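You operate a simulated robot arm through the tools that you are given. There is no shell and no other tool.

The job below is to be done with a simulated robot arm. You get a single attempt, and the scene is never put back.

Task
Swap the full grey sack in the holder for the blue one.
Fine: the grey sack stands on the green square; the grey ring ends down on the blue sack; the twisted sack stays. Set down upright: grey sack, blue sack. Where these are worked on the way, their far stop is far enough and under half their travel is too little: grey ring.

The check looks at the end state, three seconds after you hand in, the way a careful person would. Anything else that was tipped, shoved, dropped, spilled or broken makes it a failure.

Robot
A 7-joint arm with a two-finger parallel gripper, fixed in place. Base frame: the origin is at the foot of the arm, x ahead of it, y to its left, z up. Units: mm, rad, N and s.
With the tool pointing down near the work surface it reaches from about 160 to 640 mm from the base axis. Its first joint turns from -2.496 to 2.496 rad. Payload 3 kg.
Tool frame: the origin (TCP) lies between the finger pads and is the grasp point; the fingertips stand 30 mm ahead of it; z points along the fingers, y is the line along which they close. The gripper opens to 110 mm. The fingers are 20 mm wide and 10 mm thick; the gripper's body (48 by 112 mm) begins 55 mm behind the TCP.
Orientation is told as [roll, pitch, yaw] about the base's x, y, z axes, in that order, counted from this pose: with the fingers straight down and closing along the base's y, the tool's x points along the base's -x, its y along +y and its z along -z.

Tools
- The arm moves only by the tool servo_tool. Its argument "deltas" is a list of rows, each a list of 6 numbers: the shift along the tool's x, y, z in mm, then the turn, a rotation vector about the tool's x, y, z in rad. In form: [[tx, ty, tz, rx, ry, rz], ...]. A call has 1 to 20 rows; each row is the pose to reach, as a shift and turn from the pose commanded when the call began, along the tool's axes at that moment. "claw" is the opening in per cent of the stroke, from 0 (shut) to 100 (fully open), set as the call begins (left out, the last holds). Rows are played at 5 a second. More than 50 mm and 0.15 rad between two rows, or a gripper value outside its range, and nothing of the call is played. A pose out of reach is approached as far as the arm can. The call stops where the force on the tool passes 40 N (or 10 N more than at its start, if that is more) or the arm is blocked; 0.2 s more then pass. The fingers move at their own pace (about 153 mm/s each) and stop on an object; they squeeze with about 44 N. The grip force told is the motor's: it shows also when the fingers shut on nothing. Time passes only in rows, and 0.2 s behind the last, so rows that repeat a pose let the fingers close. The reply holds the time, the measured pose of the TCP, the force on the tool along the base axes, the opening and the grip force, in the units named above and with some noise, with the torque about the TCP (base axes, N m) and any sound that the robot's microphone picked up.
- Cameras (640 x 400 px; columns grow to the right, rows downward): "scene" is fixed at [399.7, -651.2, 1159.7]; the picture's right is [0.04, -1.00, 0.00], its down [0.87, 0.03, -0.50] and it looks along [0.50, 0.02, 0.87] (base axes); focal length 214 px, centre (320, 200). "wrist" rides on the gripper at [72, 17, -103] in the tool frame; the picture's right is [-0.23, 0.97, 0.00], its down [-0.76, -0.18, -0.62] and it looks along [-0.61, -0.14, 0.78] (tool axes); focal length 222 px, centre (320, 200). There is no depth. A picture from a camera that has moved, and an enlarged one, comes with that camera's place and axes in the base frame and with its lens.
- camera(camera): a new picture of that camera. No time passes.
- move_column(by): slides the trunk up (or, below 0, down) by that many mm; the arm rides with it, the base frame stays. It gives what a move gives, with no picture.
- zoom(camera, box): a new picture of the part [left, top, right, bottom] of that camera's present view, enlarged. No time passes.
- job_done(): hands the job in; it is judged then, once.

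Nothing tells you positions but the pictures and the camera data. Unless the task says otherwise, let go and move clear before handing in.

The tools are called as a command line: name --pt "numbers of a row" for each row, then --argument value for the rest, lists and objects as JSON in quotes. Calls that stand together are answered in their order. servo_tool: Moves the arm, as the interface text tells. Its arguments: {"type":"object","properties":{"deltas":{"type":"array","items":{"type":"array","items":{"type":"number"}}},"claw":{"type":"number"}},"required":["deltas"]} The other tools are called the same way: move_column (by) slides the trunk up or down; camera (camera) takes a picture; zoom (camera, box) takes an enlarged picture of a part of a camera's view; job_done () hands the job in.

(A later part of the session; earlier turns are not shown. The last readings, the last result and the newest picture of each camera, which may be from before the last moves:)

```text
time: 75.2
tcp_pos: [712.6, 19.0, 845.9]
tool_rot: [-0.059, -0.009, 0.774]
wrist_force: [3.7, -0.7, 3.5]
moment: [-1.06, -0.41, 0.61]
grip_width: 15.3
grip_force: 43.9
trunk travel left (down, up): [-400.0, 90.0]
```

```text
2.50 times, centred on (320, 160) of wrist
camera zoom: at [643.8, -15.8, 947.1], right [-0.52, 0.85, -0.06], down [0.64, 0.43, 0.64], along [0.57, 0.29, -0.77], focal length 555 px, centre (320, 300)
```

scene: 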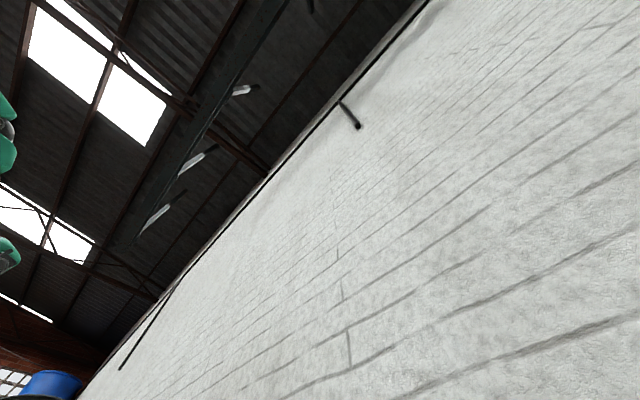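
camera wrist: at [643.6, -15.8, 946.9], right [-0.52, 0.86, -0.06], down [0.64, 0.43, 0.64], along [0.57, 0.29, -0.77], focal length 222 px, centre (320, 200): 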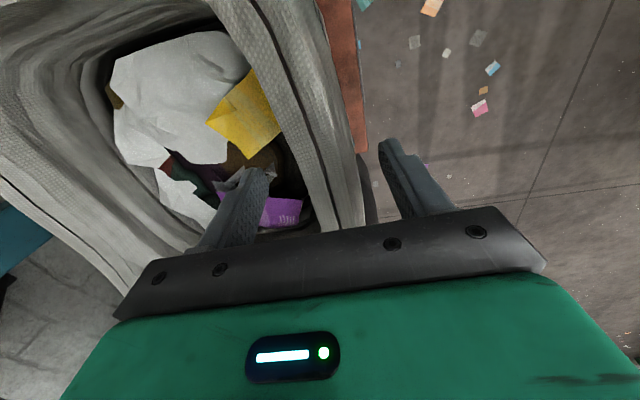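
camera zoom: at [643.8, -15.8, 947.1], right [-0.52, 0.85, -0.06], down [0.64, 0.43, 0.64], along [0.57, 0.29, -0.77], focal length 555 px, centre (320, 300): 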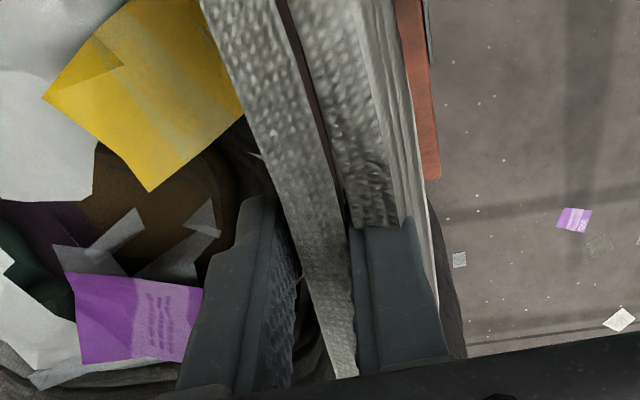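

The wall is gripped at 15 mm. I will lift slightly first to feel the weight.

servo_tool --pt "0 -0.2 -4 0 0 0" --pt "0 -0.5 -8 0 0 0" --pt "0 -0.7 -12 0 0 0" --pt "0 -0.7 -12 0 0 0"

camera --camera "wrist"

```text
time: 76.2
tcp_pos: [711.2, 19.3, 857.0]
tool_rot: [-0.058, -0.007, 0.771]
wrist_force: [0.9, -1.0, -8.0]
moment: [0.08, 0.14, -0.1]
grip_width: 15.0
grip_force: 43.8
trunk travel left (down, up): [-400.0, 90.0]
```

```text
taken
camera wrist: at [643.8, -15.3, 958.6], right [-0.52, 0.86, -0.06], down [0.64, 0.43, 0.64], along [0.57, 0.29, -0.77], focal length 222 px, centre (320, 200)
```

wrist: 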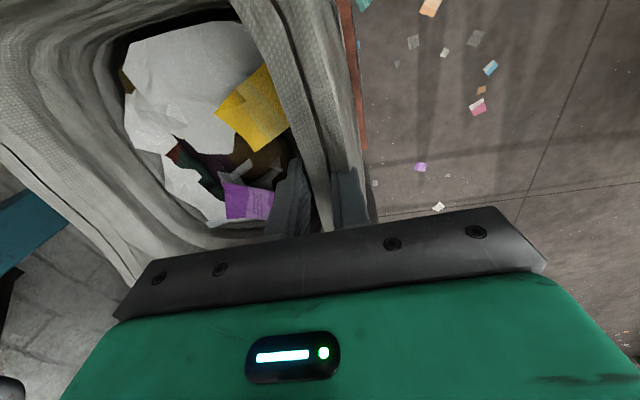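

About 8 N on the near side so far. I will lift further in small steps.

servo_tool --pt "0 -0.6 -10 0 0 0" --pt "0 -1.2 -20 0 0 0" --pt "0 -1.8 -30 0 0 0" --pt "0 -2.4 -40 0 0 0" --pt "0 -2.4 -40 0 0 0"

camera --camera "wrist"

```text
time: 77.4
tcp_pos: [713.4, 19.5, 899.3]
tool_rot: [-0.059, -0.008, 0.772]
wrist_force: [-0.9, -0.4, -1.9]
moment: [0.04, -0.09, -0.07]
grip_width: 12.6
grip_force: 43.8
trunk travel left (down, up): [-400.0, 90.0]
```

```text
taken
camera wrist: at [644.0, -15.7, 999.8], right [-0.52, 0.86, -0.06], down [0.64, 0.43, 0.64], along [0.57, 0.29, -0.77], focal length 222 px, centre (320, 200)
```

wrist: 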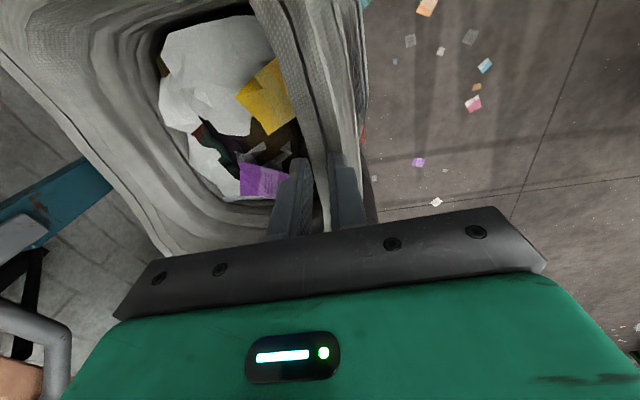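

The wall has slipped in the fingers: force fell to 2 N and the width to 12.6 mm. I will open, rise and inspect the sack before choosing a better grasp.

servo_tool --pt "0 0 0 0 0 0" --pt "0 0 0 0 0 0" --claw 70

camera --camera "wrist"

zoom --camera "wrist" --box '[0, 0, 400, 240]'

```text
time: 78.0
tcp_pos: [713.0, 19.9, 898.6]
tool_rot: [-0.058, -0.009, 0.773]
wrist_force: [-0.7, 0.6, -0.4]
moment: [-0.01, -0.01, -0.01]
grip_width: 76.9
grip_force: 0.1
trunk travel left (down, up): [-400.0, 90.0]
```

```text
taken
camera wrist: at [644.1, -15.8, 999.5], right [-0.52, 0.86, -0.06], down [0.64, 0.43, 0.64], along [0.57, 0.29, -0.77], focal length 222 px, centre (320, 200)
```

wrist: 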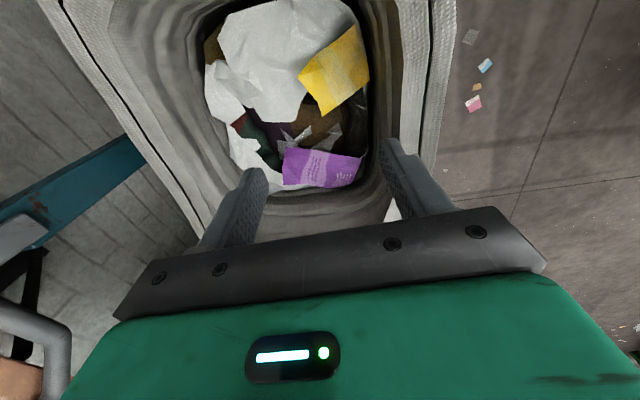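

```text
1.60 times, centred on (200, 120) of wrist
camera zoom: at [644.1, -15.8, 999.5], right [-0.52, 0.86, -0.06], down [0.64, 0.43, 0.64], along [0.57, 0.29, -0.77], focal length 355 px, centre (512, 328)
```

zoom: 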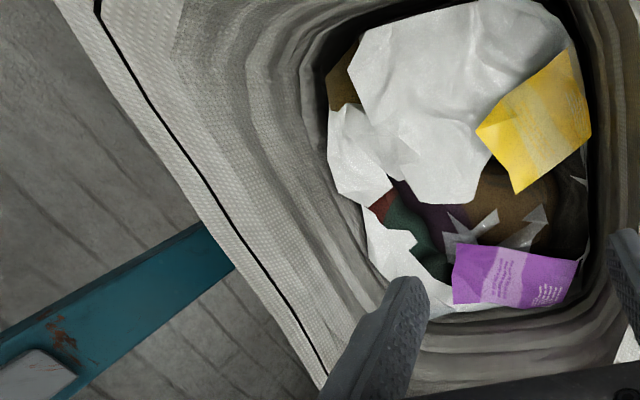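

The sack has shifted toward the robot. I will raise the arm straight up to see whether it stands upright.

servo_tool --pt "0 -2 -35 0 0 0" --pt "0 -4 -70 0 0 0" --pt "0 -6 -105 0 0 0" --pt "0 -8 -140 0 0 0" --pt "0 -8 -140 0 0 0"

camera --camera "wrist"

```text
time: 79.2
tcp_pos: [711.8, 18.2, 1039.8]
tool_rot: [-0.059, -0.01, 0.771]
wrist_force: [0.7, 0.0, -0.9]
moment: [0.04, -0.02, -0.01]
grip_width: 77.1
grip_force: 0.1
trunk travel left (down, up): [-400.0, 90.0]
```

```text
taken
camera wrist: at [642.1, -16.7, 1140.8], right [-0.52, 0.86, -0.06], down [0.64, 0.43, 0.64], along [0.57, 0.29, -0.77], focal length 222 px, centre (320, 200)
```

wrist: 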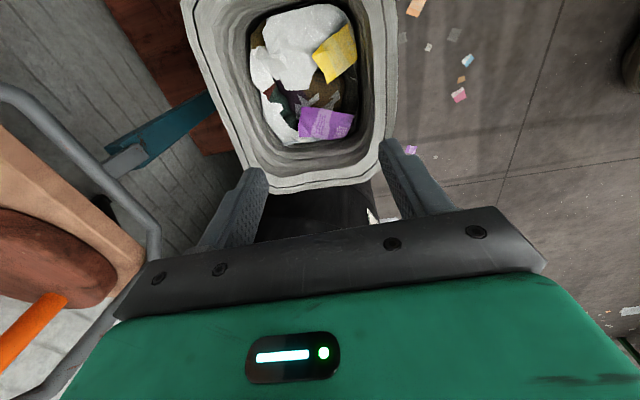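

The grey sack stands upright but has slid about 60 mm toward the table edge, because it sagged in the grip during the lift. From the force data it weighs about 1.2 kg. I will measure its new position before regrasping with a deeper grip and tilting with it.

zoom --camera "wrist" --box '[150, 0, 450, 190]'

zoom --camera "wrist" --box '[320, 0, 420, 70]'

```text
2.11 times, centred on (300, 95) of wrist
camera zoom: at [642.1, -16.7, 1140.8], right [-0.52, 0.86, -0.06], down [0.64, 0.43, 0.64], along [0.57, 0.29, -0.77], focal length 468 px, centre (362, 421)
```

zoom: 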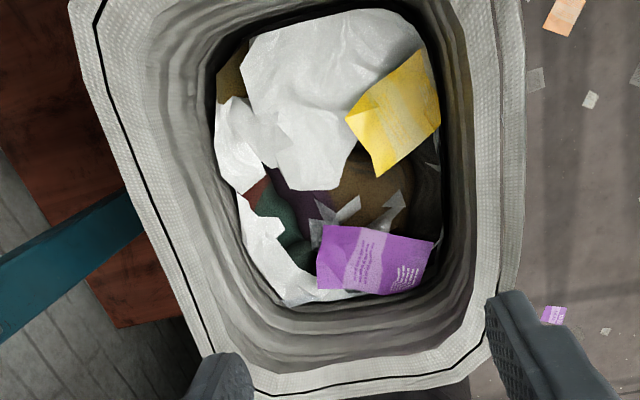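

```text
5.71 times, centred on (370, 35) of wrist
camera zoom: at [642.1, -16.7, 1140.8], right [-0.52, 0.86, -0.06], down [0.64, 0.43, 0.64], along [0.57, 0.29, -0.77], focal length 1269 px, centre (34, 1143)
```

zoom: 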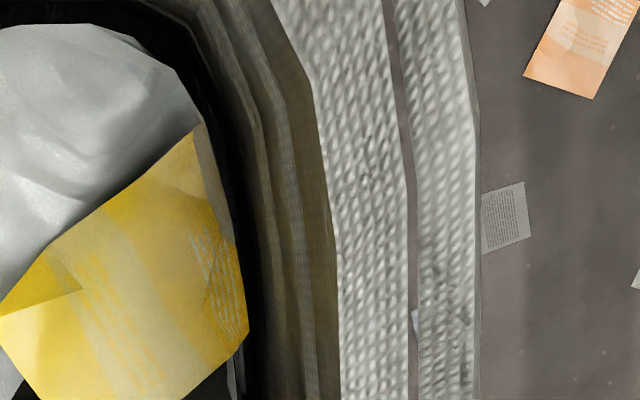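

The near rim band is now at N 404–428. I will move over it and descend a little deeper than before.

servo_tool --pt "1 33 -2 0 0 0" --pt "3 67 -4 0 0 0" --pt "3 69 30 0 0 0" --pt "3 71 65 0 0 0" --pt "3 73 100 0 0 0" --pt "3 75 130 0 0 0" --pt "3 77 155 0 0 0" --pt "3 78 175 0 0 0" --pt "3 79 188 0 0 0" --pt "3 79 196 0 0 0" --pt "3 79 196 0 0 0"

zoom --camera "wrist" --box '[200, 60, 440, 220]'

```text
time: 81.6
tcp_pos: [662.9, 66.0, 836.8]
tool_rot: [-0.06, -0.008, 0.773]
wrist_force: [0.4, -0.4, -0.3]
moment: [0.01, 0.03, -0.02]
grip_width: 77.0
grip_force: 0.1
trunk travel left (down, up): [-400.0, 90.0]
```

```text
2.50 times, centred on (320, 140) of wrist
camera zoom: at [594.2, 31.0, 938.2], right [-0.52, 0.86, -0.06], down [0.64, 0.43, 0.64], along [0.57, 0.29, -0.77], focal length 555 px, centre (320, 350)
```

zoom: 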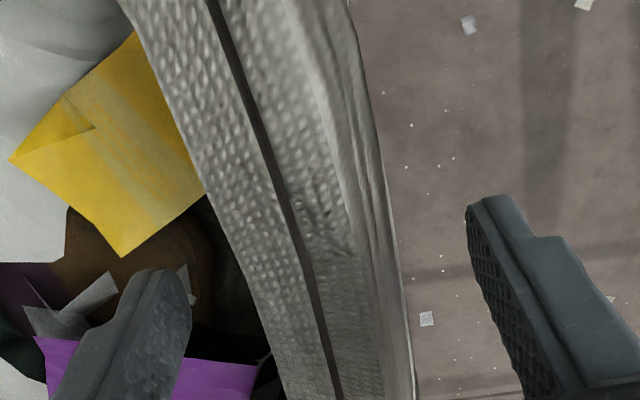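

The wall is centred between the fingers. I will go 4 mm deeper and close.

servo_tool --pt "0 0 2 0 0 0" --pt "0 0 4 0 0 0"

servo_tool --pt "0 0 0 0 0 0" --pt "0 0 0 0 0 0" --pt "0 0 0 0 0 0" --pt "0 0 0 0 0 0" --claw 0

zoom --camera "wrist" --box '[200, 60, 440, 220]'

```text
time: 82.2
tcp_pos: [663.4, 65.9, 834.3]
tool_rot: [-0.06, -0.009, 0.773]
wrist_force: [0.2, -0.1, -0.2]
moment: [0.02, 0.04, 0.03]
grip_width: 77.1
grip_force: 0.0
trunk travel left (down, up): [-400.0, 90.0]
```

```text
time: 83.2
tcp_pos: [664.0, 65.4, 833.4]
tool_rot: [-0.059, -0.01, 0.773]
wrist_force: [3.6, -1.7, 5.4]
moment: [-1.3, -1.38, -0.13]
grip_width: 16.3
grip_force: 44.1
trunk travel left (down, up): [-400.0, 90.0]
```

```text
2.50 times, centred on (320, 140) of wrist
camera zoom: at [594.7, 30.8, 935.3], right [-0.52, 0.86, -0.06], down [0.64, 0.43, 0.64], along [0.57, 0.29, -0.77], focal length 555 px, centre (320, 350)
```

zoom: 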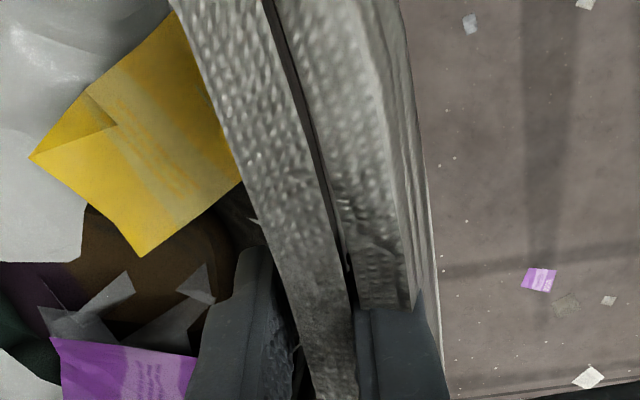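

The grip shows a 1.9 N m alignment moment, so the wall leans more than my fingers do. I will reopen, tilt a little more to match it and close again.

servo_tool --pt "0 0 0 0 0 0" --pt "0 0 0 0.03 0 0" --pt "0 0 0 0.06 0 0" --pt "0 0 0 0.06 0 0" --claw 50

servo_tool --pt "0 0 0 0 0 0" --pt "0 0 0 0 0 0" --pt "0 0 0 0 0 0" --pt "0 0 0 0 0 0" --claw 0

```text
time: 84.2
tcp_pos: [663.5, 64.9, 834.2]
tool_rot: [-0.118, -0.01, 0.771]
wrist_force: [-0.1, 0.0, 0.7]
moment: [0.03, -0.04, 0.0]
grip_width: 54.9
grip_force: 0.0
trunk travel left (down, up): [-400.0, 90.0]
```

```text
time: 85.2
tcp_pos: [664.1, 65.7, 834.3]
tool_rot: [-0.12, -0.01, 0.774]
wrist_force: [1.4, 3.6, -1.0]
moment: [0.19, -0.16, 0.38]
grip_width: 15.2
grip_force: 43.9
trunk travel left (down, up): [-400.0, 90.0]
```

The moment is now near zero, so the fingers lie flat on the wall. I will tip the sack slightly about its far bottom edge while lifting, to bring its weight under the grip.

servo_tool --pt "0 -2.9 -2.7 -0.015 0 0" --pt "0 -5.7 -5.4 -0.03 0 0" --pt "0 -8.6 -8 -0.045 0 0" --pt "0 -11.4 -10.7 -0.06 0 0" --pt "0 -14.2 -13.2 -0.075 0 0" --pt "0 -17 -15.6 -0.09 0 0" --pt "0 -17 -15.6 -0.09 0 0"

camera --camera "wrist"

```text
time: 86.8
tcp_pos: [674.8, 55.6, 851.9]
tool_rot: [-0.029, -0.009, 0.771]
wrist_force: [0.4, -0.4, -6.3]
moment: [0.0, -0.15, -0.07]
grip_width: 15.2
grip_force: 44.0
trunk travel left (down, up): [-400.0, 90.0]
```

```text
taken
camera wrist: at [607.4, 18.0, 953.6], right [-0.52, 0.86, -0.03], down [0.65, 0.41, 0.63], along [0.55, 0.31, -0.77], focal length 222 px, centre (320, 200)
```

wrist: 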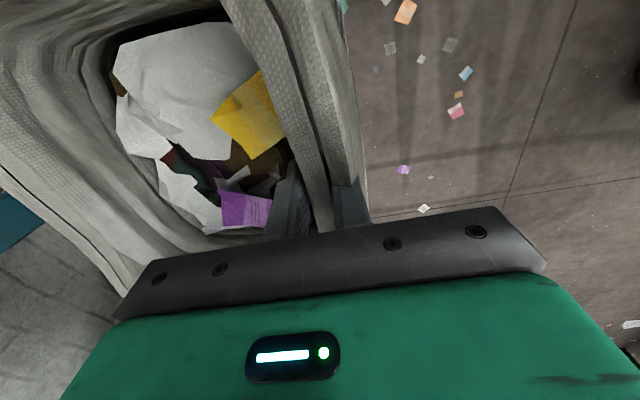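

The load is 6 N with no moment, so the grip is holding. I will continue tipping and lifting.

servo_tool --pt "0 -2.6 -2.8 -0.015 0 0" --pt "0 -5.2 -5.6 -0.03 0 0" --pt "0 -7.8 -8.4 -0.045 0 0" --pt "0 -10.4 -11.2 -0.06 0 0" --pt "0 -13 -14 -0.075 0 0" --pt "0 -15.6 -16.8 -0.09 0 0" --pt "0 -18.2 -19.6 -0.105 0 0" --pt "0 -18.2 -19.6 -0.105 0 0"

```text
time: 88.6
tcp_pos: [685.5, 41.6, 871.3]
tool_rot: [0.076, -0.008, 0.771]
wrist_force: [0.4, 0.5, -9.4]
moment: [0.37, 0.36, -0.01]
grip_width: 15.6
grip_force: 44.4
trunk travel left (down, up): [-400.0, 90.0]
```

The force is 9.4 N with a modest moment of 0.5 N m. I will now lift slowly off the table.

servo_tool --pt "0 0.4 -5 0 0 0" --pt "0 0.8 -10 0 0 0" --pt "0 1.2 -15 0 0 0" --pt "0 1.5 -20 0 0 0" --pt "0 1.5 -20 0 0 0"

camera --camera "wrist"

```text
time: 89.8
tcp_pos: [685.5, 42.7, 891.0]
tool_rot: [0.077, -0.006, 0.773]
wrist_force: [1.0, -0.2, -10.1]
moment: [0.4, 0.37, 0.03]
grip_width: 15.4
grip_force: 43.9
trunk travel left (down, up): [-400.0, 90.0]
```

```text
taken
camera wrist: at [627.2, -2.4, 994.1], right [-0.52, 0.85, 0.08], down [0.7, 0.37, 0.61], along [0.5, 0.37, -0.79], focal length 222 px, centre (320, 200)
```

wrist: 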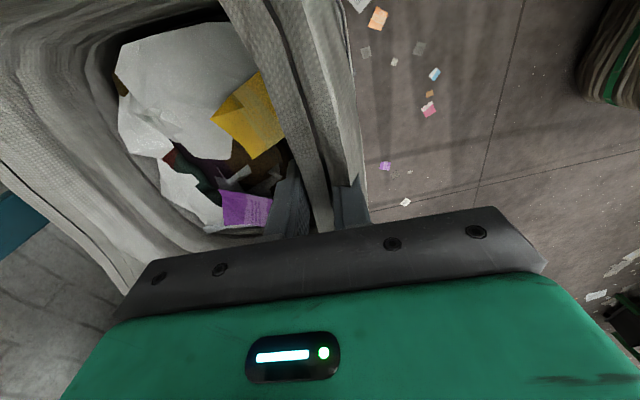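

The sack hangs steadily at about 10 N with no slip. I will lift it further and then draw it toward the robot, clear of the table.

servo_tool --pt "0 0.8 -10 0 0 0" --pt "0 1.5 -20 0 0 0" --pt "0 2.3 -30 0 0 0" --pt "0 3 -40 0 0 0" --pt "0 3.8 -50 0 0 0" --pt "0 4.6 -60 0 0 0" --pt "0 4.6 -60 0 0 0"

camera --camera "wrist"

```text
time: 91.4
tcp_pos: [685.5, 42.8, 950.9]
tool_rot: [0.076, -0.006, 0.774]
wrist_force: [-0.2, 0.3, -9.4]
moment: [0.35, 0.37, -0.01]
grip_width: 15.3
grip_force: 44.0
trunk travel left (down, up): [-400.0, 90.0]
```

```text
taken
camera wrist: at [626.5, -2.3, 1054.7], right [-0.52, 0.85, 0.08], down [0.7, 0.37, 0.61], along [0.5, 0.37, -0.79], focal length 222 px, centre (320, 200)
```

wrist: 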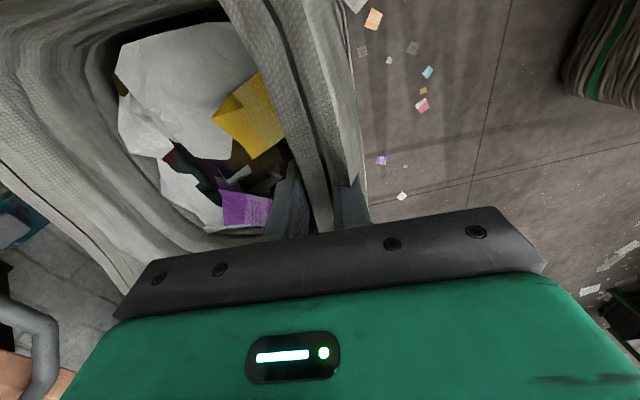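

It is stable. I will move it straight toward the robot now.

servo_tool --pt "0 10 0.8 0 0 0" --pt "0 28 2.1 0 0 0" --pt "0 48 3.7 0 0 0" --pt "0 68 5.2 0 0 0" --pt "0 88 6.7 0 0 0" --pt "0 108 8.2 0 0 0" --pt "0 128 9.8 0 0 0" --pt "0 148 11.3 0 0 0" --pt "0 168 12.8 0 0 0" --pt "0 188 14.3 0 0 0" --pt "0 205 15.6 0 0 0" --pt "0 217 16.6 0 0 0" --pt "0 217 16.6 0 0 0"

camera --camera "wrist"

```text
time: 94.2
tcp_pos: [532.5, 199.0, 951.8]
tool_rot: [0.075, -0.007, 0.773]
wrist_force: [0.1, -0.4, -11.2]
moment: [0.36, 0.39, -0.03]
grip_width: 15.1
grip_force: 43.9
trunk travel left (down, up): [-400.0, 90.0]
```

```text
taken
camera wrist: at [474.0, 154.3, 1055.2], right [-0.52, 0.85, 0.08], down [0.7, 0.37, 0.61], along [0.5, 0.37, -0.79], focal length 222 px, centre (320, 200)
```

wrist: 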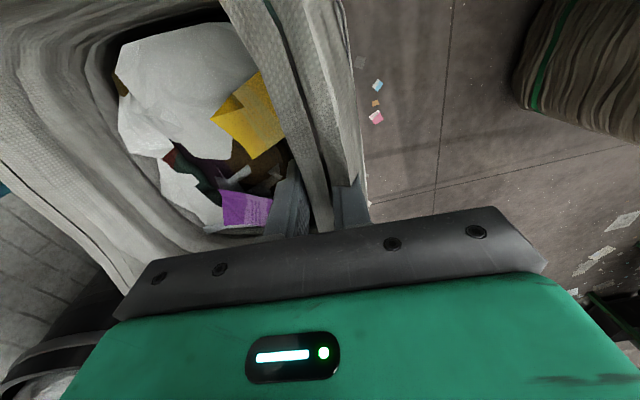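

The sack is clear in front of the table. Now I will carry it left, parallel to the table and in front of the blue sack.

servo_tool --pt "8 0 0 0 0 0" --pt "24 0 0 0 0 0" --pt "46 0 0 0 0 0" --pt "70 0 0 0 0 0" --pt "95 0 0 0 0 0" --pt "120 0 0 0 0 0" --pt "145 0 0 0 0 0" --pt "170 0 0 0 0 0" --pt "195 0 0 0 0 0" --pt "220 0 0 0 0 0" --pt "245 0 0 0 0 0" --pt "268 0 0 0 0 0" --pt "283 0 0 0 0 0" --pt "290 0 0 0 0 0" --pt "290 0 0 0 0 0"

camera --camera "wrist"

```text
time: 97.4
tcp_pos: [354.2, 0.1, 952.2]
tool_rot: [0.079, -0.007, 0.774]
wrist_force: [0.0, -0.1, -9.4]
moment: [0.37, 0.36, 0.03]
grip_width: 15.2
grip_force: 43.9
out of reach, approached as far as the arm can: row 12, 13, 14, 15
trunk travel left (down, up): [-400.0, 90.0]
```

```text
taken
camera wrist: at [294.5, -45.2, 1056.3], right [-0.52, 0.85, 0.08], down [0.7, 0.37, 0.61], along [0.49, 0.37, -0.79], focal length 222 px, centre (320, 200)
```

wrist: 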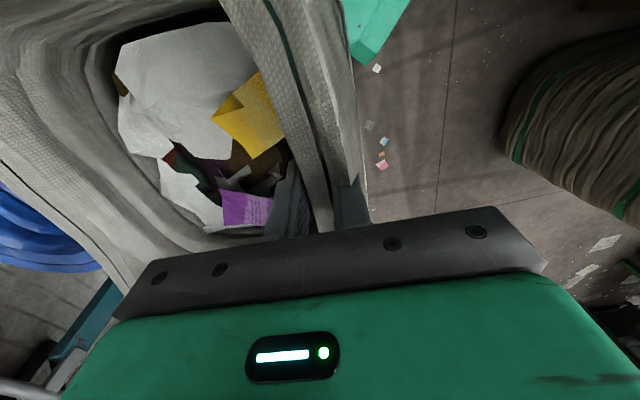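

The arm cannot fold in closer than about 354 mm at this trunk height. I will go back right, clear of the blue sack, and then lower the trunk while raising the arm so that it can fold over the top.

servo_tool --pt "-10 0 0 0 0 0" --pt "-30 0 0 0 0 0" --pt "-55 0 0 0 0 0" --pt "-80 0 0 0 0 0" --pt "-105 0 0 0 0 0" --pt "-130 0 0 0 0 0" --pt "-155 0 0 0 0 0" --pt "-180 0 0 0 0 0" --pt "-205 0 0 0 0 0" --pt "-230 0 0 0 0 0" --pt "-250 0 0 0 0 0" --pt "-260 0 0 0 0 0" --pt "-260 0 0 0 0 0"

```text
time: 100.2
tcp_pos: [539.8, 179.1, 956.2]
tool_rot: [0.075, -0.008, 0.772]
wrist_force: [-0.6, 0.0, -10.2]
moment: [0.35, 0.39, 0.0]
grip_width: 15.4
grip_force: 43.9
trunk travel left (down, up): [-400.0, 90.0]
```

I am back at T 512, away from the blue sack. I will raise the arm and then lower the trunk by the same amount in stages.

servo_tool --pt "0 0.8 -10 0 0 0" --pt "0 1.9 -25 0 0 0" --pt "0 3 -40 0 0 0" --pt "0 4.2 -55 0 0 0" --pt "0 5.3 -70 0 0 0" --pt "0 6.2 -82 0 0 0" --pt "0 6.8 -90 0 0 0" --pt "0 6.8 -90 0 0 0"

move_column --by -60

```text
time: 102.0
tcp_pos: [540.5, 179.2, 1045.8]
tool_rot: [0.076, -0.007, 0.773]
wrist_force: [0.0, 0.3, -9.6]
moment: [0.38, 0.38, 0.03]
grip_width: 14.9
grip_force: 43.8
trunk travel left (down, up): [-400.0, 90.0]
```

```text
time: 103.0
tcp_pos: [541.0, 180.1, 986.4]
tool_rot: [0.076, -0.008, 0.774]
wrist_force: [-0.3, 0.3, -9.6]
moment: [0.34, 0.37, 0.0]
grip_width: 15.4
grip_force: 44.0
trunk travel left (down, up): [-340.0, 150.0]
```

The grip is steady through trunk moves. I will continue the exchange.

move_column --by -50

servo_tool --pt "0 0.8 -10 0 0 0" --pt "0 1.9 -25 0 0 0" --pt "0 3 -40 0 0 0" --pt "0 4.2 -55 0 0 0" --pt "0 5.3 -70 0 0 0" --pt "0 6.4 -85 0 0 0" --pt "0 7.6 -100 0 0 0" --pt "0 8.4 -110 0 0 0" --pt "0 8.4 -110 0 0 0"

move_column --by -90

```text
time: 103.9
tcp_pos: [541.9, 178.8, 935.7]
tool_rot: [0.076, -0.007, 0.774]
wrist_force: [-0.1, 0.0, -9.3]
moment: [0.39, 0.39, 0.0]
grip_width: 15.2
grip_force: 44.1
trunk travel left (down, up): [-290.0, 200.0]
```

```text
time: 105.9
tcp_pos: [540.1, 179.0, 1045.5]
tool_rot: [0.078, -0.006, 0.774]
wrist_force: [0.4, 0.0, -11.1]
moment: [0.35, 0.37, -0.02]
grip_width: 15.2
grip_force: 44.1
trunk travel left (down, up): [-290.0, 200.0]
```

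```text
time: 107.1
tcp_pos: [540.8, 178.6, 955.6]
tool_rot: [0.077, -0.007, 0.773]
wrist_force: [-0.3, 0.5, -9.0]
moment: [0.35, 0.37, 0.02]
grip_width: 15.5
grip_force: 44.4
trunk travel left (down, up): [-200.0, 290.0]
```

One more exchange to give enough folding room.

servo_tool --pt "0 0.8 -10 0 0 0" --pt "0 1.9 -25 0 0 0" --pt "0 3 -40 0 0 0" --pt "0 4.2 -55 0 0 0" --pt "0 5.3 -70 0 0 0" --pt "0 6.1 -80 0 0 0" --pt "0 6.1 -80 0 0 0"

move_column --by -80

```text
time: 108.7
tcp_pos: [539.5, 178.7, 1035.8]
tool_rot: [0.078, -0.006, 0.773]
wrist_force: [-0.4, 0.1, -10.1]
moment: [0.4, 0.35, -0.01]
grip_width: 15.2
grip_force: 44.1
trunk travel left (down, up): [-200.0, 290.0]
```

```text
time: 109.9
tcp_pos: [538.8, 178.4, 955.8]
tool_rot: [0.076, -0.007, 0.773]
wrist_force: [0.2, -0.9, -10.2]
moment: [0.36, 0.39, -0.04]
grip_width: 15.2
grip_force: 43.7
trunk travel left (down, up): [-120.0, 370.0]
```

Now I will pull in slightly more and carry left again, past the blue sack.

servo_tool --pt "0 10 0.8 0 0 0" --pt "0 20 1.6 0 0 0" --pt "8 25 2 0 0 0" --pt "25 27 2 0 0 0" --pt "48 27 2 0 0 0" --pt "72 27 2 0 0 0" --pt "96 27 2 0 0 0" --pt "120 27 2 0 0 0" --pt "144 27 2 0 0 0" --pt "168 27 2 0 0 0" --pt "192 27 2 0 0 0" --pt "216 27 2 0 0 0" --pt "235 27 2 0 0 0" --pt "245 27 2 0 0 0" --pt "245 27 2 0 0 0"

camera --camera "wrist"

```text
time: 113.1
tcp_pos: [345.2, 26.5, 953.9]
tool_rot: [0.075, -0.009, 0.774]
wrist_force: [-0.5, -0.1, -9.7]
moment: [0.34, 0.4, 0.0]
grip_width: 15.3
grip_force: 44.4
trunk travel left (down, up): [-120.0, 370.0]
```

```text
taken
camera wrist: at [285.5, -18.6, 1057.0], right [-0.52, 0.85, 0.08], down [0.7, 0.37, 0.61], along [0.5, 0.37, -0.79], focal length 222 px, centre (320, 200)
```

wrist: 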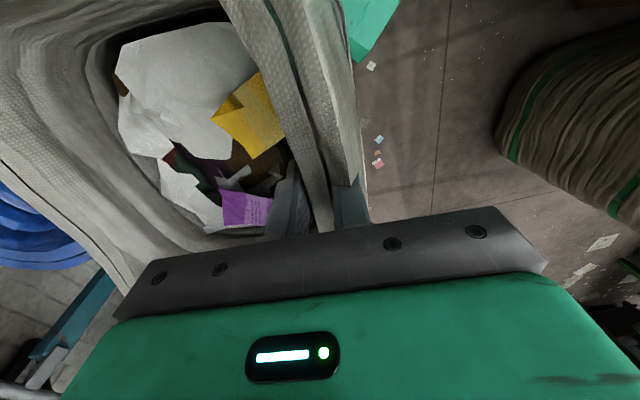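

The arm now folds in fine and the sack passes clear of the blue one. I will continue left.

servo_tool --pt "8 0 0 0 0 0" --pt "25 0 0 0 0 0" --pt "48 0 0 0 0 0" --pt "72 0 0 0 0 0" --pt "96 0 0 0 0 0" --pt "120 0 0 0 0 0" --pt "144 0 0 0 0 0" --pt "168 0 0 0 0 0" --pt "192 0 0 0 0 0" --pt "216 0 0 0 0 0" --pt "240 0 0 0 0 0" --pt "264 0 0 0 0 0" --pt "288 0 0 0 0 0" --pt "308 0 0 0 0 0" --pt "320 0 0 0 0 0" --pt "320 0 0 0 0 0"

camera --camera "wrist"

```text
time: 116.4
tcp_pos: [117.8, -197.6, 950.5]
tool_rot: [0.069, -0.018, 0.772]
wrist_force: [14.8, -3.0, -4.1]
moment: [-0.7, -1.77, -0.53]
grip_width: 16.0
grip_force: 44.0
trunk travel left (down, up): [-120.0, 370.0]
stopped in row 16: the force on the tool passed its limit at 46 N (the readings are from after the stop); the commanded pose is now the measured one
```

```text
taken
camera wrist: at [58.1, -241.6, 1054.7], right [-0.52, 0.85, 0.07], down [0.69, 0.37, 0.62], along [0.51, 0.37, -0.78], focal length 222 px, centre (320, 200)
```

wrist: 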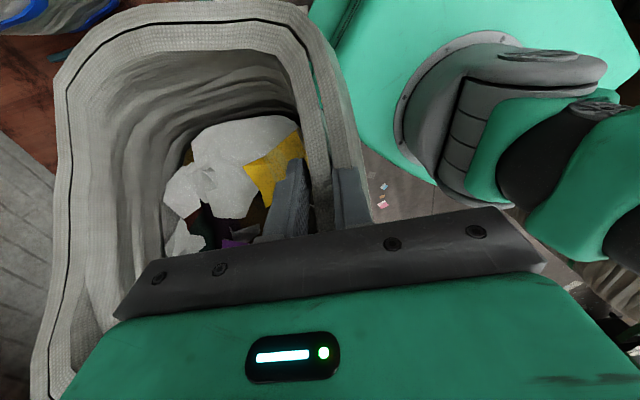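

The sack touched the robot's own shoulder, which sits lower now, and it has turned in the grip. I will look closely at how it hangs before moving away.

zoom --camera "wrist" --box '[0, 0, 420, 260]'

camera --camera "scene"

```text
1.52 times, centred on (210, 130) of wrist
camera zoom: at [58.1, -241.6, 1054.7], right [-0.52, 0.85, 0.07], down [0.69, 0.37, 0.62], along [0.51, 0.37, -0.78], focal length 338 px, centre (488, 307)
```

zoom: 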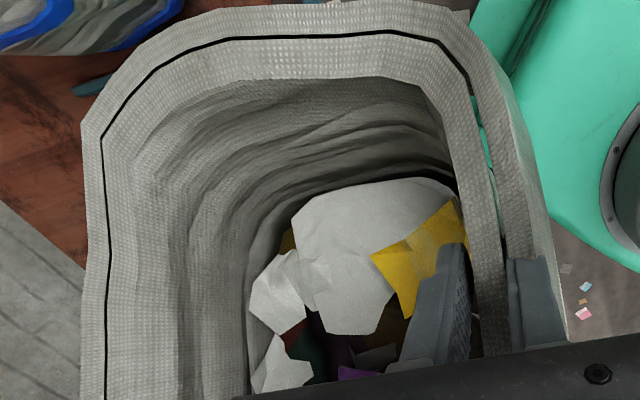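

```text
taken
```

scene: 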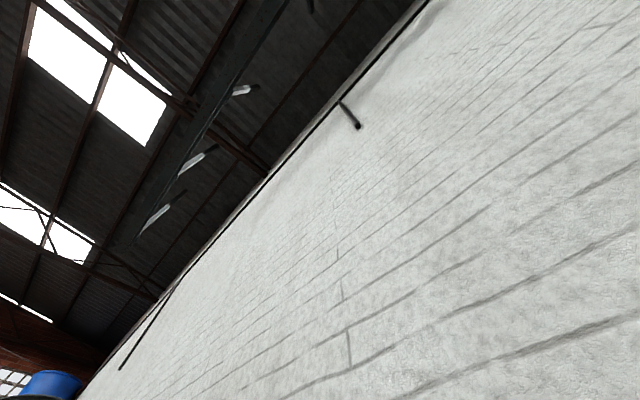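

The sack has rolled about 35° around the grip because its lower part caught on the robot's shoulder housing. It is already past the blue sack, so I will ease it away from the robot in small steps and let it swing back.

servo_tool --pt "0 -6 -0.4 0 0 0" --pt "0 -12 -0.8 0 0 0" --pt "0 -18 -1.3 0 0 0" --pt "0 -24 -1.7 0 0 0" --pt "0 -30 -2.1 0 0 0" --pt "0 -30 -2.1 0 0 0"

camera --camera "wrist"

```text
time: 117.8
tcp_pos: [140.5, -218.7, 952.1]
tool_rot: [0.07, -0.014, 0.773]
wrist_force: [1.7, 0.9, -9.6]
moment: [-0.39, 1.01, -0.07]
grip_width: 15.8
grip_force: 43.8
trunk travel left (down, up): [-120.0, 370.0]
```

```text
taken
camera wrist: at [79.4, -263.4, 1054.9], right [-0.51, 0.85, 0.07], down [0.69, 0.37, 0.62], along [0.5, 0.37, -0.78], focal length 222 px, centre (320, 200)
```

wrist: 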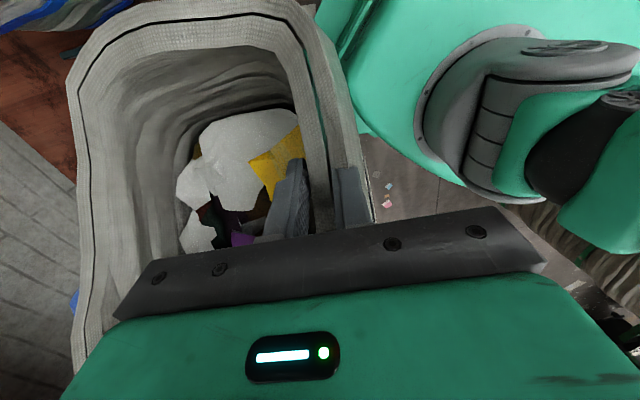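

The sack is free of the robot and still firmly held, but hangs rolled by about 0.65 rad. I will move a little further from the robot and rotate the tool about the table normal to bring the sack upright.

servo_tool --pt "0 -8 -0.6 0 0 0" --pt "0 -16 -1.1 0 0 0" --pt "0 -25 -1.7 0 0 0" --pt "0 -25 -1.7 0 0.04 0" --pt "0 -25 -1.7 0 0.08 0" --pt "0 -25 -1.7 0 0.12 0" --pt "0 -25 -1.7 0 0.16 0" --pt "0 -25 -1.7 0 0.2 0" --pt "0 -25 -1.7 0 0.24 0" --pt "0 -25 -1.7 0 0.28 0" --pt "0 -25 -1.7 0 0.32 0" --pt "0 -25 -1.7 0 0.32 0"

camera --camera "wrist"

```text
time: 120.4
tcp_pos: [155.5, -236.7, 952.0]
tool_rot: [0.075, 0.306, 0.797]
wrist_force: [7.6, 0.7, -11.7]
moment: [0.09, -1.0, -0.37]
grip_width: 16.0
grip_force: 44.2
trunk travel left (down, up): [-120.0, 370.0]
```

```text
taken
camera wrist: at [122.5, -257.3, 1072.9], right [-0.53, 0.85, 0.0], down [0.8, 0.49, 0.35], along [0.3, 0.18, -0.94], focal length 222 px, centre (320, 200)
```

wrist: 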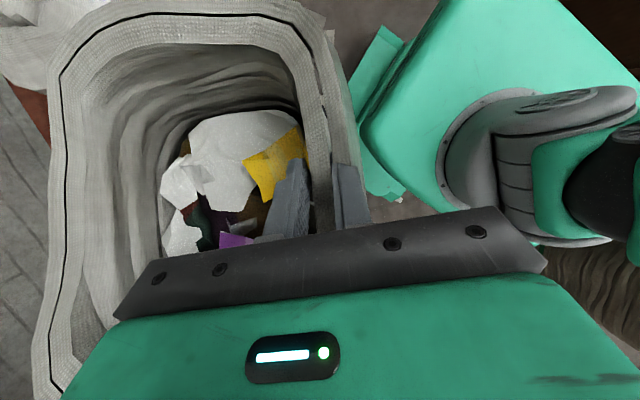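

The lower near side of the sack is still brushing the shoulder housing. I will move out another 22 mm and finish bringing it upright.

servo_tool --pt "0 -7 0 0 0 0" --pt "0 -14 0 0 0 0" --pt "0 -22 0 0 0 0" --pt "0 -22 0 0 0 0"

servo_tool --pt "0 0 0 0 0.04 0" --pt "0 0 0 0 0.08 0" --pt "0 0 0 0 0.12 0" --pt "0 0 0 0 0.16 0" --pt "0 0 0 0 0.2 0" --pt "0 0 0 0 0.2 0"

camera --camera "wrist"

```text
time: 121.4
tcp_pos: [172.0, -252.6, 950.4]
tool_rot: [0.073, 0.307, 0.794]
wrist_force: [1.5, -0.8, -8.8]
moment: [-0.33, 0.53, -0.1]
grip_width: 15.6
grip_force: 44.1
trunk travel left (down, up): [-120.0, 370.0]
```

```text
time: 122.8
tcp_pos: [173.3, -251.6, 950.6]
tool_rot: [0.083, 0.508, 0.813]
wrist_force: [1.7, -0.6, -10.8]
moment: [-0.1, 0.2, -0.07]
grip_width: 15.4
grip_force: 44.0
trunk travel left (down, up): [-120.0, 370.0]
```

```text
taken
camera wrist: at [156.1, -255.7, 1076.4], right [-0.54, 0.84, -0.04], down [0.83, 0.54, 0.16], along [0.16, 0.05, -0.99], focal length 222 px, centre (320, 200)
```

wrist: 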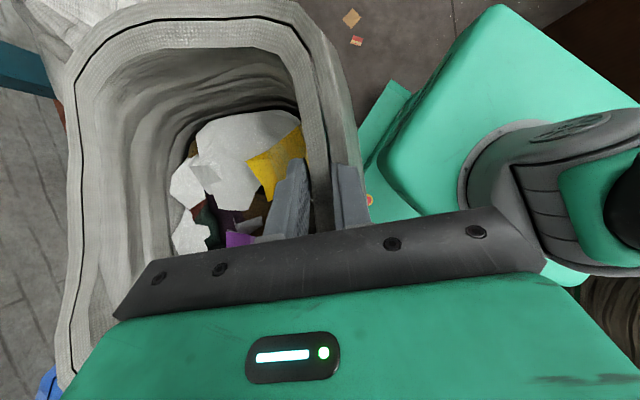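

The sack hangs freely again, balanced, with its base tilted back toward the robot. I will turn the tool a bit to bring the sack closer to upright in both directions.

servo_tool --pt "0 0 0 0.029 0.014 0.0166" --pt "0 0 0 0.058 0.028 0.033" --pt "0 0 0 0.087 0.042 0.05" --pt "0 0 0 0.116 0.057 0.066" --pt "0 0 0 0.145 0.071 0.083" --pt "0 0 0 0.1736 0.085 0.0994" --pt "0 0 0 0.1736 0.085 0.0994"

camera --camera "wrist"

```text
time: 124.4
tcp_pos: [172.3, -252.3, 950.4]
tool_rot: [-0.155, 0.587, 0.69]
wrist_force: [-0.5, -0.1, -9.8]
moment: [0.48, 0.75, 0.07]
grip_width: 15.5
grip_force: 44.2
trunk travel left (down, up): [-120.0, 370.0]
```

```text
taken
camera wrist: at [145.5, -230.9, 1072.8], right [-0.53, 0.81, -0.25], down [0.81, 0.57, 0.11], along [0.24, -0.14, -0.96], focal length 222 px, centre (320, 200)
```

wrist: 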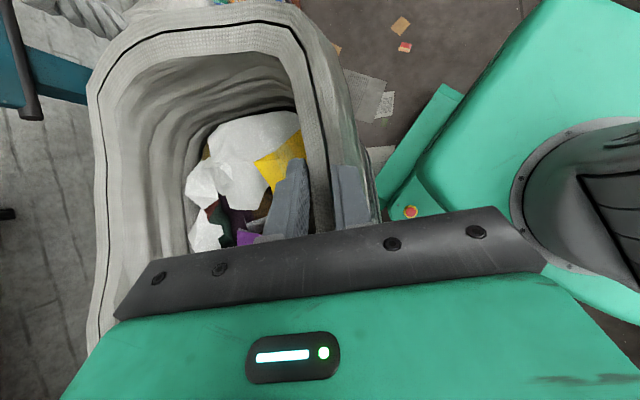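

The moments changed more than I expected, so I want to check how much of the wall is still between the fingers before lowering.

zoom --camera "wrist" --box '[250, 120, 400, 230]'

zoom --camera "wrist" --box '[60, 0, 400, 230]'

```text
3.64 times, centred on (325, 175) of wrist
camera zoom: at [145.5, -230.9, 1072.8], right [-0.53, 0.81, -0.25], down [0.81, 0.57, 0.11], along [0.24, -0.14, -0.96], focal length 808 px, centre (302, 291)
```

zoom: 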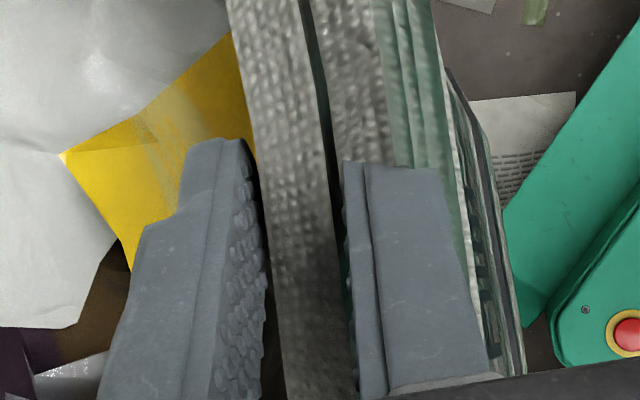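

```text
1.74 times, centred on (230, 115) of wrist
camera zoom: at [145.5, -230.9, 1072.8], right [-0.53, 0.81, -0.25], down [0.81, 0.57, 0.11], along [0.24, -0.14, -0.96], focal length 386 px, centre (476, 348)
```

zoom: 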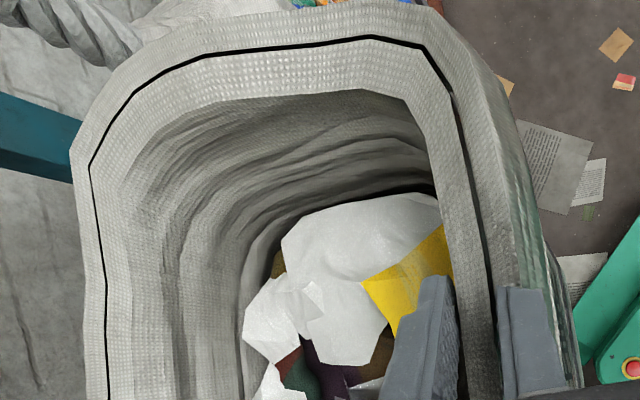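

The wall is probably held only near the fingertips now, with about 20 mm engaged, so I will reduce the moment with a small tilt and move the sack gently over the table toward the green square.

servo_tool --pt "0.8 -7 1.5 -0.0083 0 -0.0056" --pt "1.5 -14.9 3.3 -0.0166 0 -0.0112" --pt "2.2 -23 5 -0.025 0 -0.0167" --pt "2.9 -31.7 6.8 -0.033 0 -0.0223" --pt "4 -40.6 9 -0.0415 0 -0.028" --pt "5 -49.5 11.1 -0.05 0 -0.0335" --pt "4.3 -59.4 12.2 -0.058 0 -0.039" --pt "3.6 -69.4 13.3 -0.0664 0 -0.0446" --pt "2.9 -79.3 14.4 -0.075 0 -0.05" --pt "2.3 -89.2 15.5 -0.083 0 -0.056" --pt "1.6 -99.1 16.6 -0.0915 0 -0.0615" --pt "0.9 -109 17.7 -0.0996 0 -0.067" --pt "0.9 -109 17.7 -0.0996 0 -0.067"

camera --camera "wrist"

```text
time: 127.2
tcp_pos: [241.3, -339.6, 949.9]
tool_rot: [-0.011, 0.592, 0.772]
wrist_force: [0.1, 0.1, -9.7]
moment: [0.31, 0.61, -0.01]
grip_width: 16.0
grip_force: 44.0
trunk travel left (down, up): [-120.0, 370.0]
```

```text
taken
camera wrist: at [226.5, -327.0, 1076.2], right [-0.55, 0.83, -0.14], down [0.82, 0.56, 0.09], along [0.15, -0.06, -0.99], focal length 222 px, centre (320, 200)
```

wrist: 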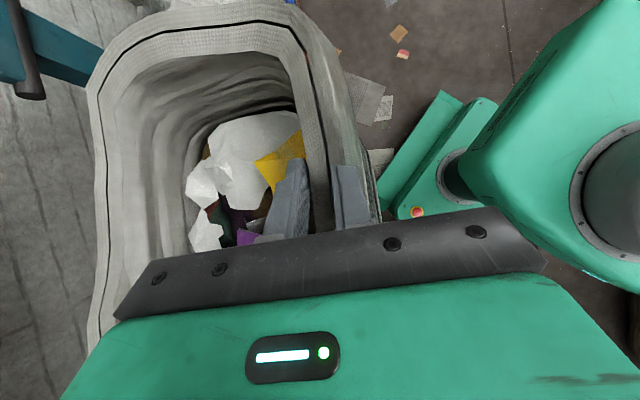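

The moment is reduced and the hold is steady. I will continue forward over the green square, correcting the small remaining roll on the way.

servo_tool --pt "0 -10 0 0 0.01 0" --pt "0 -24 0.3 0 0.02 0" --pt "0 -40 0.5 0 0.03 0" --pt "0 -56 0.7 0 0.04 0" --pt "0 -72 0.9 0 0.05 0" --pt "0 -88 1 0 0.06 0" --pt "0 -104 1.2 0 0.07 0" --pt "0 -120 1.4 0 0.08 0" --pt "0 -132 1.6 0 0.09 0" --pt "0 -138 1.6 0 0.1 0" --pt "0 -138 1.6 0 0.1 0"

camera --camera "wrist"

```text
time: 129.6
tcp_pos: [337.6, -436.6, 949.1]
tool_rot: [-0.011, 0.692, 0.772]
wrist_force: [-0.5, 0.3, -9.8]
moment: [0.45, 0.4, -0.01]
grip_width: 16.0
grip_force: 44.3
trunk travel left (down, up): [-120.0, 370.0]
```

```text
taken
camera wrist: at [332.4, -417.8, 1074.7], right [-0.56, 0.82, -0.15], down [0.83, 0.56, 0.0], along [0.08, -0.13, -0.99], focal length 222 px, centre (320, 200)
```

wrist: 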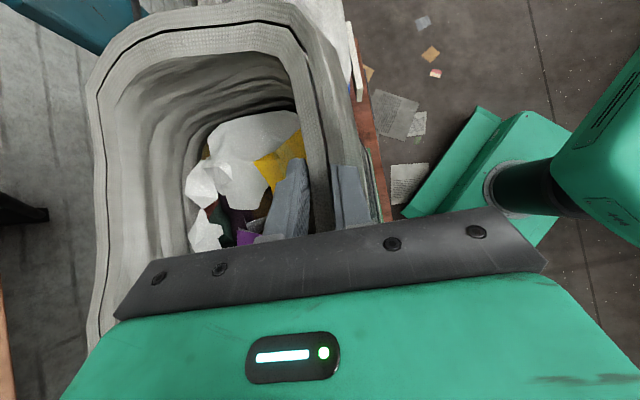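

The roll is balanced and the sack is over the green square. I will lower it slowly.

servo_tool --pt "-5.6 0.1 6.8 0 0 0" --pt "-11.2 0.2 13.6 0 0 0" --pt "-16.9 0.2 20.3 0 0 0" --pt "-22.5 0.3 27.1 0 0 0" --pt "-22.5 0.3 27.1 0 0 0"

```text
time: 130.8
tcp_pos: [337.8, -436.8, 915.3]
tool_rot: [-0.012, 0.69, 0.769]
wrist_force: [0.5, 0.4, -9.4]
moment: [0.47, 0.43, 0.0]
grip_width: 16.1
grip_force: 44.2
trunk travel left (down, up): [-120.0, 370.0]
```

servo_tool --pt "-2.6 0 3.1 0 0 0" --pt "-5.1 0.1 6.2 0 0 0" --pt "-7.7 0.1 9.2 0 0 0" --pt "-10.2 0.1 12.3 0 0 0" --pt "-10.2 0.1 12.3 0 0 0"

```text
time: 132.0
tcp_pos: [338.4, -438.0, 899.3]
tool_rot: [-0.013, 0.691, 0.772]
wrist_force: [0.3, -0.2, -8.8]
moment: [0.47, 0.41, 0.02]
grip_width: 15.7
grip_force: 43.8
trunk travel left (down, up): [-120.0, 370.0]
```

There is no contact yet at z 899. I will continue down in fine steps.

servo_tool --pt "-1.9 0 2.3 0 0 0" --pt "-3.8 0 4.6 0 0 0" --pt "-5.7 0.1 6.9 0 0 0" --pt "-7.7 0.1 9.2 0 0 0" --pt "-7.7 0.1 9.2 0 0 0"

camera --camera "wrist"

```text
time: 132.8
tcp_pos: [338.1, -436.7, 894.9]
tool_rot: [-0.022, 0.694, 0.765]
wrist_force: [1.0, 10.6, 20.3]
moment: [0.52, 0.77, -0.12]
grip_width: 15.8
grip_force: 43.7
trunk travel left (down, up): [-120.0, 370.0]
stopped in row 4: the force on the tool passed its limit at 46 N (the readings are from after the stop); the commanded pose is now the measured one
```

```text
taken
camera wrist: at [331.1, -415.2, 1020.2], right [-0.56, 0.81, -0.16], down [0.82, 0.57, -0.01], along [0.09, -0.14, -0.99], focal length 222 px, centre (320, 200)
```

wrist: 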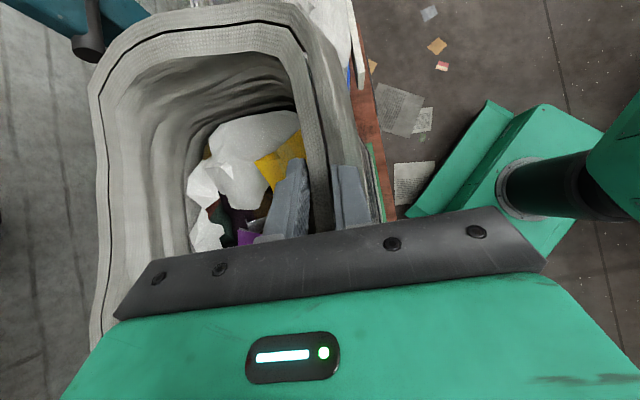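

The far bottom edge has touched the green square at the height I predicted. I will now rotate the sack upright about that edge.

servo_tool --pt "1.3 0 -1.5 0 0 0" --pt "0.6 4.4 -0.7 0.0077 0 0.0064" --pt "-0.2 8.8 0.15 0.0154 0 0.0128" --pt "-1 13.2 1 0.0231 0 0.0192" --pt "-1.8 17.6 1.9 0.0308 0 0.0256" --pt "-2.6 22 2.9 0.0385 0 0.032" --pt "-3.5 26.4 3.9 0.0461 0 0.0384" --pt "-3.5 26.4 3.9 0.0461 0 0.0384"

camera --camera "wrist"

```text
time: 134.6
tcp_pos: [319.6, -417.7, 888.1]
tool_rot: [-0.1, 0.69, 0.716]
wrist_force: [0.5, 9.9, 12.9]
moment: [0.7, 0.29, 0.06]
grip_width: 16.1
grip_force: 43.9
trunk travel left (down, up): [-120.0, 370.0]
```

```text
taken
camera wrist: at [307.4, -391.6, 1012.0], right [-0.55, 0.81, -0.22], down [0.82, 0.57, 0.01], along [0.13, -0.18, -0.98], focal length 222 px, centre (320, 200)
```

wrist: 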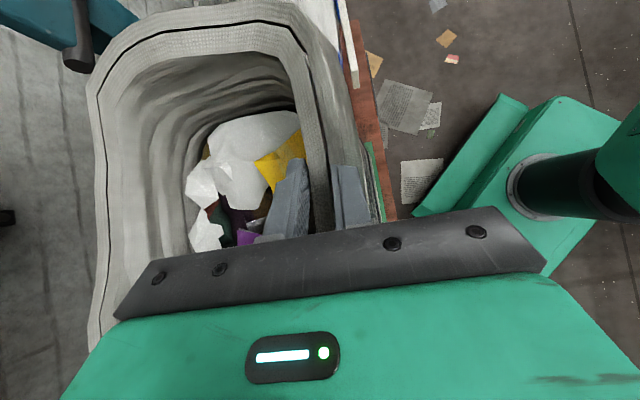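

It is pressing a bit hard, so I will ease up by 2 mm while finishing the rotation.

servo_tool --pt "1.3 0 -1.5 0 0 0" --pt "0.8 4.4 -0.9 0.0077 0 0.0064" --pt "0.2 8.7 -0.2 0.0154 0 0.0128" --pt "-0.4 13 0.6 0.0231 0 0.0192" --pt "-1.2 17.3 1.5 0.0308 0 0.0256" --pt "-2 21.6 2.5 0.0385 0 0.032" --pt "-2.8 25.9 3.5 0.0461 0 0.0384" --pt "-2.8 25.9 3.5 0.0461 0 0.0384"

camera --camera "wrist"

```text
time: 136.4
tcp_pos: [302.5, -401.7, 882.1]
tool_rot: [-0.174, 0.684, 0.668]
wrist_force: [-0.8, -0.5, -9.5]
moment: [0.64, 0.6, 0.0]
grip_width: 16.1
grip_force: 44.0
trunk travel left (down, up): [-120.0, 370.0]
```

```text
taken
camera wrist: at [284.7, -369.7, 1003.8], right [-0.54, 0.8, -0.28], down [0.82, 0.57, 0.02], along [0.17, -0.22, -0.96], focal length 222 px, centre (320, 200)
```

wrist: 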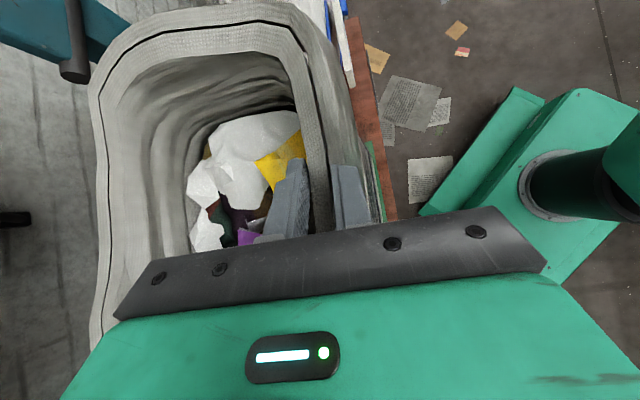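

The sack is now upright and hovering a few millimetres above the square at about N 590, T -63. I will lower it the last bit.

servo_tool --pt "-0.9 0 1.2 0 0 0" --pt "-1.9 0 2.3 0 0 0" --pt "-2.8 0.1 3.5 0 0 0" --pt "-2.8 0.1 3.5 0 0 0"

```text
time: 137.4
tcp_pos: [301.3, -401.9, 878.4]
tool_rot: [-0.177, 0.687, 0.67]
wrist_force: [-1.9, 4.3, 3.5]
moment: [-0.23, 0.99, -0.25]
grip_width: 15.8
grip_force: 44.2
trunk travel left (down, up): [-120.0, 370.0]
```

The base is on the square, touching a little harder on its left edge. I will rotate slightly so that it sits flat before releasing.

servo_tool --pt "0 0 0 0 0.015 0" --pt "0 0 0 0 0.03 0" --pt "0 0 0 0 0.03 0"

```text
time: 138.2
tcp_pos: [302.7, -399.9, 877.6]
tool_rot: [-0.178, 0.716, 0.661]
wrist_force: [0.8, -1.9, -10.1]
moment: [0.64, 0.49, -0.03]
grip_width: 15.9
grip_force: 44.4
trunk travel left (down, up): [-120.0, 370.0]
```

It is hovering again, level. I will lower 2–3 mm more.

servo_tool --pt "-0.7 0 0.8 0 0 0" --pt "-1.3 0 1.5 0 0 0" --pt "-2 0 2.3 0 0 0" --pt "-2 0 2.3 0 0 0"

```text
time: 139.2
tcp_pos: [301.3, -401.4, 874.8]
tool_rot: [-0.18, 0.716, 0.661]
wrist_force: [-1.9, 4.5, 2.2]
moment: [-0.14, 0.86, -0.19]
grip_width: 15.6
grip_force: 44.2
trunk travel left (down, up): [-120.0, 370.0]
```

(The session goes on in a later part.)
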